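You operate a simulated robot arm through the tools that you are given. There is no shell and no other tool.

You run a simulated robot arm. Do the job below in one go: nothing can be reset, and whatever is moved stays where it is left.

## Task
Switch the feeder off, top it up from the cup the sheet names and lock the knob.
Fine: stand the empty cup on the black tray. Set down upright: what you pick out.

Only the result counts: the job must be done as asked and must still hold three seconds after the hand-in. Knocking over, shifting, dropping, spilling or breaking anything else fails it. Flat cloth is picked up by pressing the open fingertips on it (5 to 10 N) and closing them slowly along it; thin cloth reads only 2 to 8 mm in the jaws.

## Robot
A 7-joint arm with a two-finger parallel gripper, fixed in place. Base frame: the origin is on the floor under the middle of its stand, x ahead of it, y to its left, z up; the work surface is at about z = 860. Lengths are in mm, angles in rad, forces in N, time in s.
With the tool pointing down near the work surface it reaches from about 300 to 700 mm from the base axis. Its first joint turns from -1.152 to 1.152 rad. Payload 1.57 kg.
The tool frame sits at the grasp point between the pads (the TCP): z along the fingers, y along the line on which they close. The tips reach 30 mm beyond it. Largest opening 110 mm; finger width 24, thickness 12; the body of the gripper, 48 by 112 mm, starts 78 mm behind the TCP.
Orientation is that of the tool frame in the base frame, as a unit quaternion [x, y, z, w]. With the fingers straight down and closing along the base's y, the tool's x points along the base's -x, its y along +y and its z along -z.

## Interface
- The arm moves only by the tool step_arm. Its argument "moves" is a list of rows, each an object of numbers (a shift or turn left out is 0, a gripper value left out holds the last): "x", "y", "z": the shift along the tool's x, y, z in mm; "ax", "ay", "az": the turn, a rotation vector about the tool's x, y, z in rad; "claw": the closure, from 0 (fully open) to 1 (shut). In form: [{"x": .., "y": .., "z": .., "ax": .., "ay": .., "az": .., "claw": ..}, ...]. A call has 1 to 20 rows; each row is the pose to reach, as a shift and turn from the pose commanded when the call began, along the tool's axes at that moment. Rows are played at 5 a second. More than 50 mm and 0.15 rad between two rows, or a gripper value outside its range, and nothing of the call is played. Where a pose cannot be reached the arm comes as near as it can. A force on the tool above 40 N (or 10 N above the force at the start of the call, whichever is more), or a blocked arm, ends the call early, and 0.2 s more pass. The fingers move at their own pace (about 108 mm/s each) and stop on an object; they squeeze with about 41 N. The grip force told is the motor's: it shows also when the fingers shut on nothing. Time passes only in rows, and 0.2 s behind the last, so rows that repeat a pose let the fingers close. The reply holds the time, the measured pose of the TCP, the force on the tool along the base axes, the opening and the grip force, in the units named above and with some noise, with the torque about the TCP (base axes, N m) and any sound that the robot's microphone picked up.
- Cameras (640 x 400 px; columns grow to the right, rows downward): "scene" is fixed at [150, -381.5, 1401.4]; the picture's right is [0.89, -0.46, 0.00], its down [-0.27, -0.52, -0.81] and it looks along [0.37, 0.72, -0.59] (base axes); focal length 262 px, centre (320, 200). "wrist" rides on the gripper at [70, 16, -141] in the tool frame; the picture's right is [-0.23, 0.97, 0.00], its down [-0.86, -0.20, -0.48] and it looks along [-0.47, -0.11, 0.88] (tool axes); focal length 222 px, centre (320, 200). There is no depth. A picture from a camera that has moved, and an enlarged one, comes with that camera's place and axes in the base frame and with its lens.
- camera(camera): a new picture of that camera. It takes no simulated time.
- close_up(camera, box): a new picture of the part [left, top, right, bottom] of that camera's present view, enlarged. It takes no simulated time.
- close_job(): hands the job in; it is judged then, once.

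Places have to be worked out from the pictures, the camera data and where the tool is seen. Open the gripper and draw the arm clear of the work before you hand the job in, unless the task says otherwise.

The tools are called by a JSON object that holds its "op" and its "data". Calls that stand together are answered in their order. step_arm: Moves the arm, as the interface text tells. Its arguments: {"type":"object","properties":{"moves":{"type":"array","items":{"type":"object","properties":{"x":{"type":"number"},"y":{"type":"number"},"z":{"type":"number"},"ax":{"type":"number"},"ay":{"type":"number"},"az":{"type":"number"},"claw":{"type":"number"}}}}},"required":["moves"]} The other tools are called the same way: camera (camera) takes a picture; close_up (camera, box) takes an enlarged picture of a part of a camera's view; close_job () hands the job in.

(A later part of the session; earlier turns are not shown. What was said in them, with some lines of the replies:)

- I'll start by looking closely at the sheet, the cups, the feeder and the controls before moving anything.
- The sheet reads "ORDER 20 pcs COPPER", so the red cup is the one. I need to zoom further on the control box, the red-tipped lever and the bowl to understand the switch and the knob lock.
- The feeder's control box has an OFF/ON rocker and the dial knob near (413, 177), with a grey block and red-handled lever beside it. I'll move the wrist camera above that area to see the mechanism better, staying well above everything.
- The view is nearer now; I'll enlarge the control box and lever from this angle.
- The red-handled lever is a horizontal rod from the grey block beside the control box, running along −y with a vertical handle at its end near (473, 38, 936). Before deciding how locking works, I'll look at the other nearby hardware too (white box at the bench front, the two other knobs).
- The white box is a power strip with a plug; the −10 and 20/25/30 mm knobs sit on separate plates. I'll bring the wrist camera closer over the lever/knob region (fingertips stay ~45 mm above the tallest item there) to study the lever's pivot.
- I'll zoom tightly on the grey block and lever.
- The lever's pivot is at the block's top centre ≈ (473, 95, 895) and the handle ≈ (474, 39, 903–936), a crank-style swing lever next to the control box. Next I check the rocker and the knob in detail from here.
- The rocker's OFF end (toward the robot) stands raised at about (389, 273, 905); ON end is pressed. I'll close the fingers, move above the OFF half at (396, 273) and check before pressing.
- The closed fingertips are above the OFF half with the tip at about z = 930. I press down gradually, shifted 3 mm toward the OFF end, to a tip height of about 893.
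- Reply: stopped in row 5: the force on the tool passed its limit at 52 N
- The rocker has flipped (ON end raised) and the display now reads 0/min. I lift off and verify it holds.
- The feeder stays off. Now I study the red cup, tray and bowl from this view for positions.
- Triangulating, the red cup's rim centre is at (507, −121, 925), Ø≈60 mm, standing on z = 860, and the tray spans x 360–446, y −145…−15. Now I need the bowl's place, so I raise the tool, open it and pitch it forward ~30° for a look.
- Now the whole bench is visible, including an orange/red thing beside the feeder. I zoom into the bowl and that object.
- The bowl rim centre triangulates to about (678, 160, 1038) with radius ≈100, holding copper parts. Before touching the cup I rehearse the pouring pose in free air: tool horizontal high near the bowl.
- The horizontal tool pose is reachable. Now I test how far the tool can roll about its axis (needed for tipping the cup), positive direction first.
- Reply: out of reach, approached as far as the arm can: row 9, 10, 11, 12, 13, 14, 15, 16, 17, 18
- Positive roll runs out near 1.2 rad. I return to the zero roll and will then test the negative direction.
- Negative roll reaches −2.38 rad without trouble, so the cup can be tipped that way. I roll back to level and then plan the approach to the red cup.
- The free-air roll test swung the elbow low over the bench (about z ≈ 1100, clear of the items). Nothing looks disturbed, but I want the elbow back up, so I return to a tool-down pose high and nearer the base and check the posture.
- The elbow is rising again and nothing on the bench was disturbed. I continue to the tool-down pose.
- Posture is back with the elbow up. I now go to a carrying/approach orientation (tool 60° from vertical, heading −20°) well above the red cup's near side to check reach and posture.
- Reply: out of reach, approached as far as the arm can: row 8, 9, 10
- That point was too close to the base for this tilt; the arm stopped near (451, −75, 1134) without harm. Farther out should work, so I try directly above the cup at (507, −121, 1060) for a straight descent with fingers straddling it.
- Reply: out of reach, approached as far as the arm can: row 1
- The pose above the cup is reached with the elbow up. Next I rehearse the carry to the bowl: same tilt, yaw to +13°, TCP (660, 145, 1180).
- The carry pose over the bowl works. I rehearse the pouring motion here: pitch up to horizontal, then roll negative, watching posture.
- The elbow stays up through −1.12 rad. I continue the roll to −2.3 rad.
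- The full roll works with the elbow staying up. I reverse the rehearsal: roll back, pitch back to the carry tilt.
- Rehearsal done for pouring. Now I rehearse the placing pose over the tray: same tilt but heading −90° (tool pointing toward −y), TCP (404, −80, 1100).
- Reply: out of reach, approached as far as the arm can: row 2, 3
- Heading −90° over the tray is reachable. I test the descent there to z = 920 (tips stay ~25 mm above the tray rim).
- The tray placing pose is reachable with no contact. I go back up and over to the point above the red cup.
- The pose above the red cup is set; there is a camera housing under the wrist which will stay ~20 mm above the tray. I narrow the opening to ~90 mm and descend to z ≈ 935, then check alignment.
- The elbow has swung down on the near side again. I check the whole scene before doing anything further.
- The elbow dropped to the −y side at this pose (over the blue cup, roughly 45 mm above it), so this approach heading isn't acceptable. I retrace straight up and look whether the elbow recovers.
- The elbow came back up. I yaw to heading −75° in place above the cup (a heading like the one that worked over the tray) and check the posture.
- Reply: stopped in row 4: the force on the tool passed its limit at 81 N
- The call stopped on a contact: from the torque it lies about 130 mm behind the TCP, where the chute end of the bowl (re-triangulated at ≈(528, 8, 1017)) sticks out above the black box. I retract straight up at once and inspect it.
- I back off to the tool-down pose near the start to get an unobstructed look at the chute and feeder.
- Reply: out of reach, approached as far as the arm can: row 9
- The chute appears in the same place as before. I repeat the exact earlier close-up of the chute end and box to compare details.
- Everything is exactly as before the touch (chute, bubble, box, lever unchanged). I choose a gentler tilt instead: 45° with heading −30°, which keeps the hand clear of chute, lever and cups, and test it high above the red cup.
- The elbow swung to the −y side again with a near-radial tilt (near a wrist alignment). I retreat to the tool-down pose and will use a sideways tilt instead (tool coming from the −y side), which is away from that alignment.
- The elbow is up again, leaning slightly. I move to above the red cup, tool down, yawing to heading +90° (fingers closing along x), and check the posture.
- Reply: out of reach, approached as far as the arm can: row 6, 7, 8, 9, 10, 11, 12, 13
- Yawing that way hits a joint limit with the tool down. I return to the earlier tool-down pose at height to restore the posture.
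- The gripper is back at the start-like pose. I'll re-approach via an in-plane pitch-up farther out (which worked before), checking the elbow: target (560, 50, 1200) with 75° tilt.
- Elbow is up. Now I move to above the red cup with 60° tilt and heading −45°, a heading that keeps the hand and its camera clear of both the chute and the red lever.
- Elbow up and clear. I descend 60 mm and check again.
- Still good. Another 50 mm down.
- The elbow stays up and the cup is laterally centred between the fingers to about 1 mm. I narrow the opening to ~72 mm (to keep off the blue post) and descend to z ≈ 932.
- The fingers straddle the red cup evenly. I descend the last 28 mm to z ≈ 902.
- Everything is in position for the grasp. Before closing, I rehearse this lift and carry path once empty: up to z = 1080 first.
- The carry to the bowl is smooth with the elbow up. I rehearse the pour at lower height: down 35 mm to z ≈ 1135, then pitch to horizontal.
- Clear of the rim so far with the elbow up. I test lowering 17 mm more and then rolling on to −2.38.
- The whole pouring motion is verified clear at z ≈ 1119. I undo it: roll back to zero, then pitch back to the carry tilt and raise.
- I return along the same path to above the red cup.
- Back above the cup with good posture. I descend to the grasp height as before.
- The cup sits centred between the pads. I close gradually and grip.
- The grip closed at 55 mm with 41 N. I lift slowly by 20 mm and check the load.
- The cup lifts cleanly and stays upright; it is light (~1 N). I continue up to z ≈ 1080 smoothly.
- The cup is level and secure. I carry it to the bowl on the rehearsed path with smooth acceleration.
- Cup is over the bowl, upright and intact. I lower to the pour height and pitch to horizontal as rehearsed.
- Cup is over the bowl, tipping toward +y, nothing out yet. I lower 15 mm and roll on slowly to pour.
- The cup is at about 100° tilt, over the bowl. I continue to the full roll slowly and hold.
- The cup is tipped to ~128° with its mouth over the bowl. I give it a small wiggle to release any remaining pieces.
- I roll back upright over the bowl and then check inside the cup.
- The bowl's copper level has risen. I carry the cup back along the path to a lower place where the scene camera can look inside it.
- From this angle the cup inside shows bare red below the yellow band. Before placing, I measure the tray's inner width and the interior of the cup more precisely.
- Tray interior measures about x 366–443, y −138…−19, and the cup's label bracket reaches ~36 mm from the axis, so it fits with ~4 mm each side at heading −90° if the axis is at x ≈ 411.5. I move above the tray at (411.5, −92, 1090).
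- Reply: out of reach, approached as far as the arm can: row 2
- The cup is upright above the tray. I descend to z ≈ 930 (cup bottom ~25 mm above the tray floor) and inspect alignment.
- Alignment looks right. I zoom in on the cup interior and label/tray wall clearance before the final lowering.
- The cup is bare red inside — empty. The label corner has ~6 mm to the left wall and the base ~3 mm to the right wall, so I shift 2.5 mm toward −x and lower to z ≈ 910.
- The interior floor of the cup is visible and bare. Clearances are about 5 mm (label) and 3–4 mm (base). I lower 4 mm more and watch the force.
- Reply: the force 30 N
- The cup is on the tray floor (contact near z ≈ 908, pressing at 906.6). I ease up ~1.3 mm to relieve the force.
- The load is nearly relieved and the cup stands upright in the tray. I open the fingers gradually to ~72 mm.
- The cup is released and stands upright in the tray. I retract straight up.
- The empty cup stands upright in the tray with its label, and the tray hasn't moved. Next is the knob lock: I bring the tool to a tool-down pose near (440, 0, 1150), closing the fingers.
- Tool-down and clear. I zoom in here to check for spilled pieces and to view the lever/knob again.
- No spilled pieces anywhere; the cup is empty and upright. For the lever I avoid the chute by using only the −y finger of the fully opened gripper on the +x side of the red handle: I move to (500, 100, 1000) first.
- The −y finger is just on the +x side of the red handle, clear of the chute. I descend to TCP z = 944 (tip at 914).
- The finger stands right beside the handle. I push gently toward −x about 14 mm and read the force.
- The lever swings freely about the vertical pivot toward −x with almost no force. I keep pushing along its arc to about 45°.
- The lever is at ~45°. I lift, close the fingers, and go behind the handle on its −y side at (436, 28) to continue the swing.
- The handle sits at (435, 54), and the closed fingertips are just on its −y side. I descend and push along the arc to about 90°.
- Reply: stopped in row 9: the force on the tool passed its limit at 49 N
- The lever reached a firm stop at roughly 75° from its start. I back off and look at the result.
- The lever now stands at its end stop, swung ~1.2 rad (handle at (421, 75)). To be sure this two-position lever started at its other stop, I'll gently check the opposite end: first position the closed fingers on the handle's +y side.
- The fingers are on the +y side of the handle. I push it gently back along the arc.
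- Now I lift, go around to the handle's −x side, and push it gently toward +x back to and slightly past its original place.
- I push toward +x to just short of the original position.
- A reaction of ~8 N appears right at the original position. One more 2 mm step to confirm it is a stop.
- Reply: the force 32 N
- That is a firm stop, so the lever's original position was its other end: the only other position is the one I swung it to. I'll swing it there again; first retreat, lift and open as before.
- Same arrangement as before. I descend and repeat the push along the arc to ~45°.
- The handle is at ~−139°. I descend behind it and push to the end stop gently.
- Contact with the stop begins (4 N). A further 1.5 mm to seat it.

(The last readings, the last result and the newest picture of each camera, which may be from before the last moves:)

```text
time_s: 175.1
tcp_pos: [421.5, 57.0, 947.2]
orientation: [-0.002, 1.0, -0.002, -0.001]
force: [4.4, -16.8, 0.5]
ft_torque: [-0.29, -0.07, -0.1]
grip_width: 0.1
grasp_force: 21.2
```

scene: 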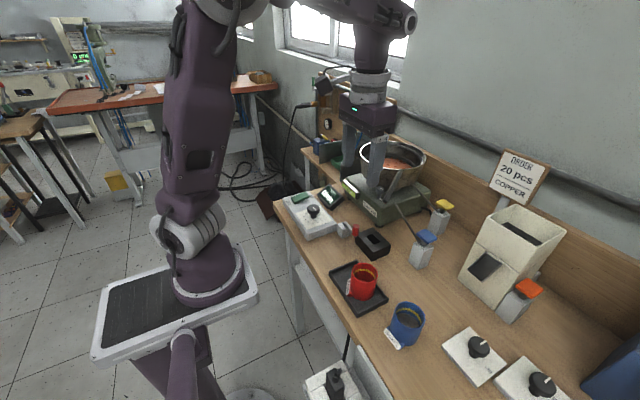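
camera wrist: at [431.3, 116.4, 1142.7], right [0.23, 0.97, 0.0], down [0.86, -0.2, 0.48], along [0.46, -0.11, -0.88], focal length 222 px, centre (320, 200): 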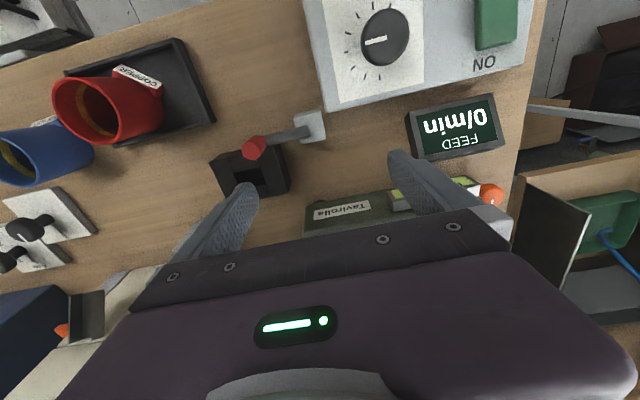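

The lever is firmly at its end stop (17 N). I back off, lift clear and inspect everything.

{"op": "step_arm", "data": {"moves": [{"y": -5}, {"y": -12}, {"y": -12, "z": -25}, {"y": -12, "z": -60}, {"y": -12, "z": -100}, {"y": -12, "z": -140}, {"x": 20, "y": -12, "z": -180, "claw": 0.5}, {"x": 40, "y": -12, "z": -215, "claw": 0}, {"x": 40, "y": -12, "z": -215, "claw": 0}]}}

{"op": "camera", "data": {"camera": "scene"}}

{"op": "camera", "data": {"camera": "wrist"}}

{"op": "close_up", "data": {"camera": "scene", "box": [280, 170, 380, 260]}}

```text
time_s: 177.1
tcp_pos: [379.3, 47.6, 1164.4]
orientation: [-0.001, 1.0, 0.0, -0.002]
force: [0.5, 0.4, 0.8]
ft_torque: [-0.02, -0.05, 0.01]
grip_width: 110.2
grasp_force: 0.0
```

```text
taken
```

scene: 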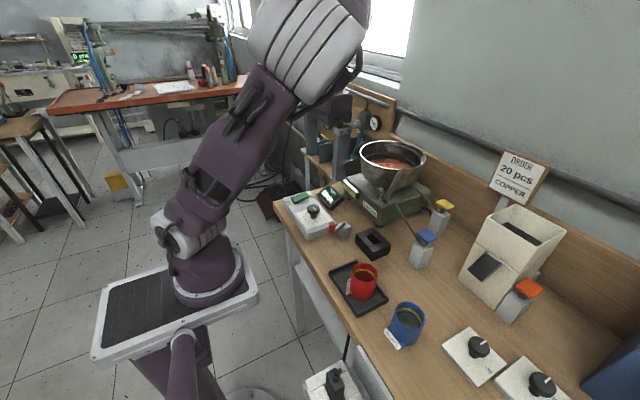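

```text
taken
camera wrist: at [310.8, 62.8, 1305.1], right [0.23, 0.97, 0.0], down [0.86, -0.2, 0.48], along [0.46, -0.11, -0.88], focal length 222 px, centre (320, 200)
```

wrist: 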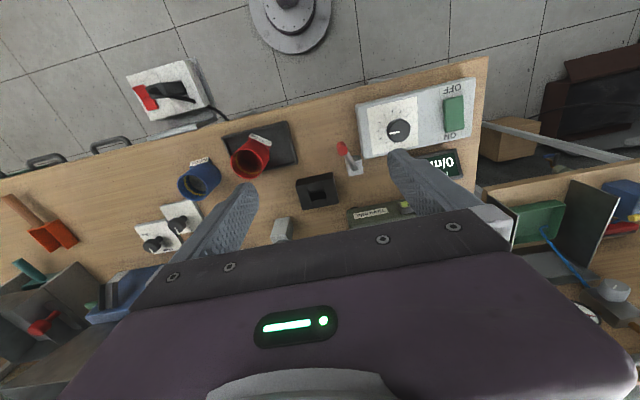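

```text
4.44 times, centred on (330, 215) of scene
camera zoom: at [149.9, -381.5, 1401.4], right [0.89, -0.46, 0.0], down [-0.27, -0.52, -0.81], along [0.37, 0.72, -0.59], focal length 1166 px, centre (276, 133)
```

zoom: 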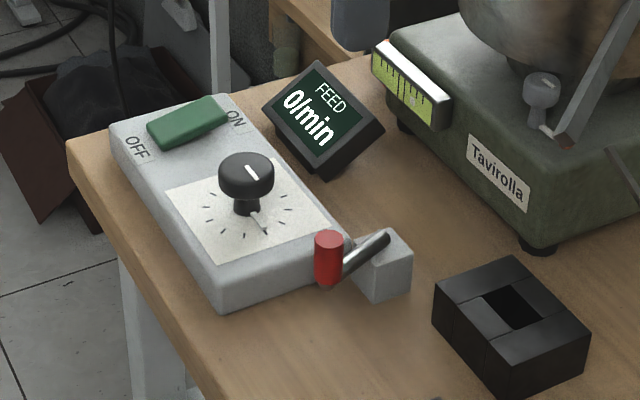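

The lever rests at the stop, the display reads 0/min, and the knob pointer is unchanged. I take a last look into the bowl and around it with the wrist camera (tool raised and pitched 30°).

{"op": "step_arm", "data": {"moves": [{"x": -4, "y": 16.6, "z": -13, "ay": -0.105}, {"x": -8, "y": 33.2, "z": -26, "ay": -0.21}, {"x": -12, "y": 49.8, "z": -39, "ay": -0.314}, {"x": -16, "y": 66.4, "z": -52, "ay": -0.419}, {"x": -20, "y": 83, "z": -64, "ay": -0.5236}, {"x": -20, "y": 83, "z": -64, "ay": -0.5236}]}}

{"op": "camera", "data": {"camera": "wrist"}}

{"op": "close_up", "data": {"camera": "wrist", "box": [270, 80, 420, 220]}}

{"op": "close_up", "data": {"camera": "scene", "box": [350, 130, 460, 240]}}

{"op": "close_up", "data": {"camera": "scene", "box": [320, 240, 440, 350]}}

```text
time_s: 178.5
tcp_pos: [402.7, 131.1, 1228.4]
orientation: [0.0, 0.966, 0.0, 0.259]
force: [-0.3, -0.6, -0.2]
ft_torque: [-0.01, -0.03, 0.02]
grip_width: 110.2
grasp_force: 0.1
```

```text
taken
camera wrist: at [271.0, 146.6, 1315.3], right [0.2, 0.97, 0.11], down [0.5, -0.2, 0.84], along [0.84, -0.11, -0.53], focal length 222 px, centre (320, 200)
```

wrist: 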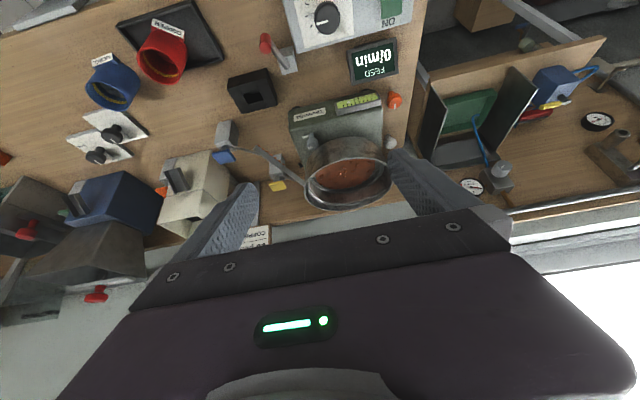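

```text
2.86 times, centred on (345, 150) of wrist
camera zoom: at [271.0, 146.6, 1315.3], right [0.2, 0.97, 0.11], down [0.5, -0.2, 0.84], along [0.84, -0.11, -0.53], focal length 635 px, centre (249, 343)
```

zoom: 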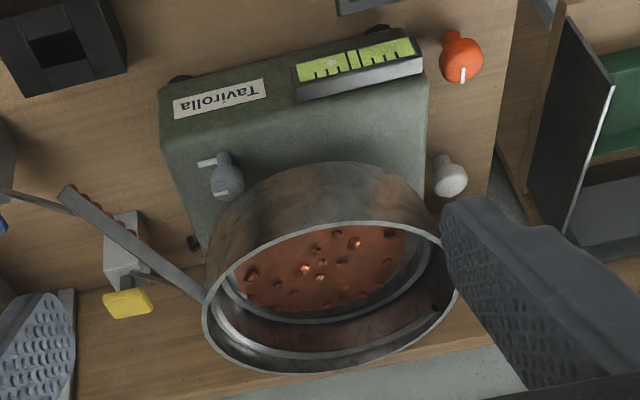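

```text
3.64 times, centred on (405, 185) of scene
camera zoom: at [150.0, -381.5, 1401.4], right [0.89, -0.46, 0.0], down [-0.27, -0.52, -0.81], along [0.37, 0.72, -0.59], focal length 954 px, centre (11, 254)
```

zoom: 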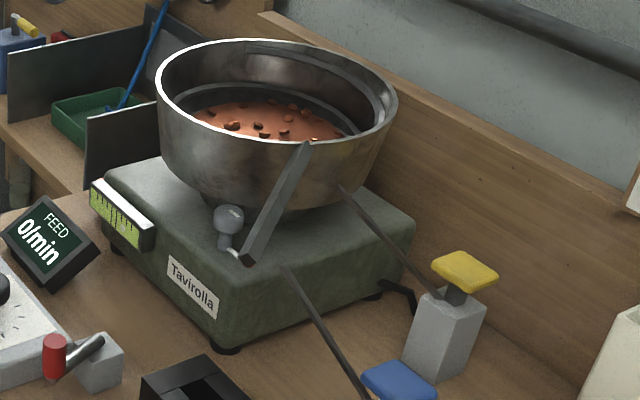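

```text
3.64 times, centred on (380, 295) of scene
camera zoom: at [150.0, -381.5, 1401.4], right [0.89, -0.46, 0.0], down [-0.27, -0.52, -0.81], along [0.37, 0.72, -0.59], focal length 954 px, centre (102, -146)
```

zoom: 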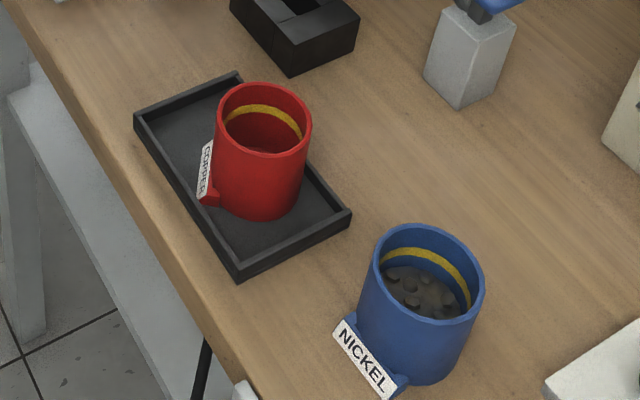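

All is in order: parts only in the bowl, the empty copper cup upright on the tray, nickel cup untouched, rocker OFF, lever at its lock stop. I return the open gripper to the start pose, clear of the work.

{"op": "step_arm", "data": {"moves": [{"x": 10, "y": -9, "z": -10, "ay": 0.105}, {"x": 20, "y": -18, "z": -20, "ay": 0.21}, {"x": 28, "y": -27, "z": -32, "ay": 0.314}, {"x": 36, "y": -36, "z": -46, "ay": 0.419}, {"x": 40, "y": -44, "z": -60, "ay": 0.5236}, {"x": 40, "y": -44, "z": -60, "ay": 0.5236}, {"x": 40, "y": -44, "z": -60, "ay": 0.5236}]}}

{"op": "camera", "data": {"camera": "scene"}}

{"op": "close_up", "data": {"camera": "scene", "box": [280, 170, 400, 320]}}

```text
time_s: 180.1
tcp_pos: [338.5, 86.9, 1260.6]
orientation: [0.0, 1.0, 0.0, -0.001]
force: [0.0, 0.4, 0.0]
ft_torque: [0.0, -0.02, 0.02]
grip_width: 109.9
grasp_force: 0.1
```

```text
taken
```

scene: 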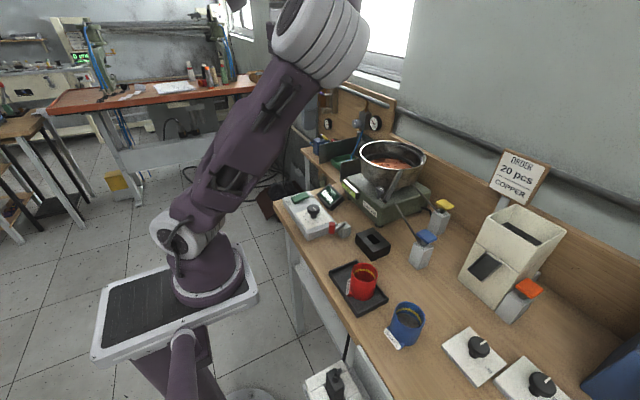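

```text
2.67 times, centred on (340, 245) of scene
camera zoom: at [150.0, -381.5, 1401.4], right [0.89, -0.46, 0.0], down [-0.27, -0.52, -0.81], along [0.37, 0.72, -0.59], focal length 700 px, centre (267, 80)
```

zoom: 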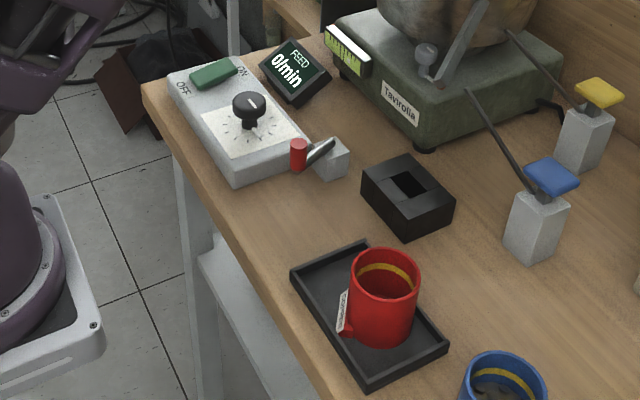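

The final view shows the feeder off (0/min), the copper poured into the bowl, and the empty red cup upright on the black tray. The red lever beside the control box, which I took to be the knob lock, is at its far stop, and the arm is clear with the gripper open, so I hand the job in.

{"op": "close_job", "data": {}}

```text
The job is handed in.
```

The job is handed in. The feeder is off, the copper cup has been emptied into the bowl, and the knob's lock lever is set. I don't have the verdict. The one thing I couldn't confirm is that the lever really locks the knob.

- **Feeder:** I pressed the rocker to OFF and the display reads 0/min.
- **Top-up:** The sheet names copper, so I poured the red cup. It is empty, and I saw no spilled pieces.
- **Cup:** It stands upright on the black tray.
- **Knob:** I took the red-handled lever beside the control box to be the lock. It has only two end stops. It started at one and now rests at the other, toward the robot. I didn't try turning the knob, so its setting would stay as it was.

While I was lining up for the red cup, the gripper hit the end of the bowl's chute at 81 N. Close-ups taken before and after showed no change to the chute, the feeder or the level bubble.

The gripper is open and the arm is back at its starting pose, clear of the bench.
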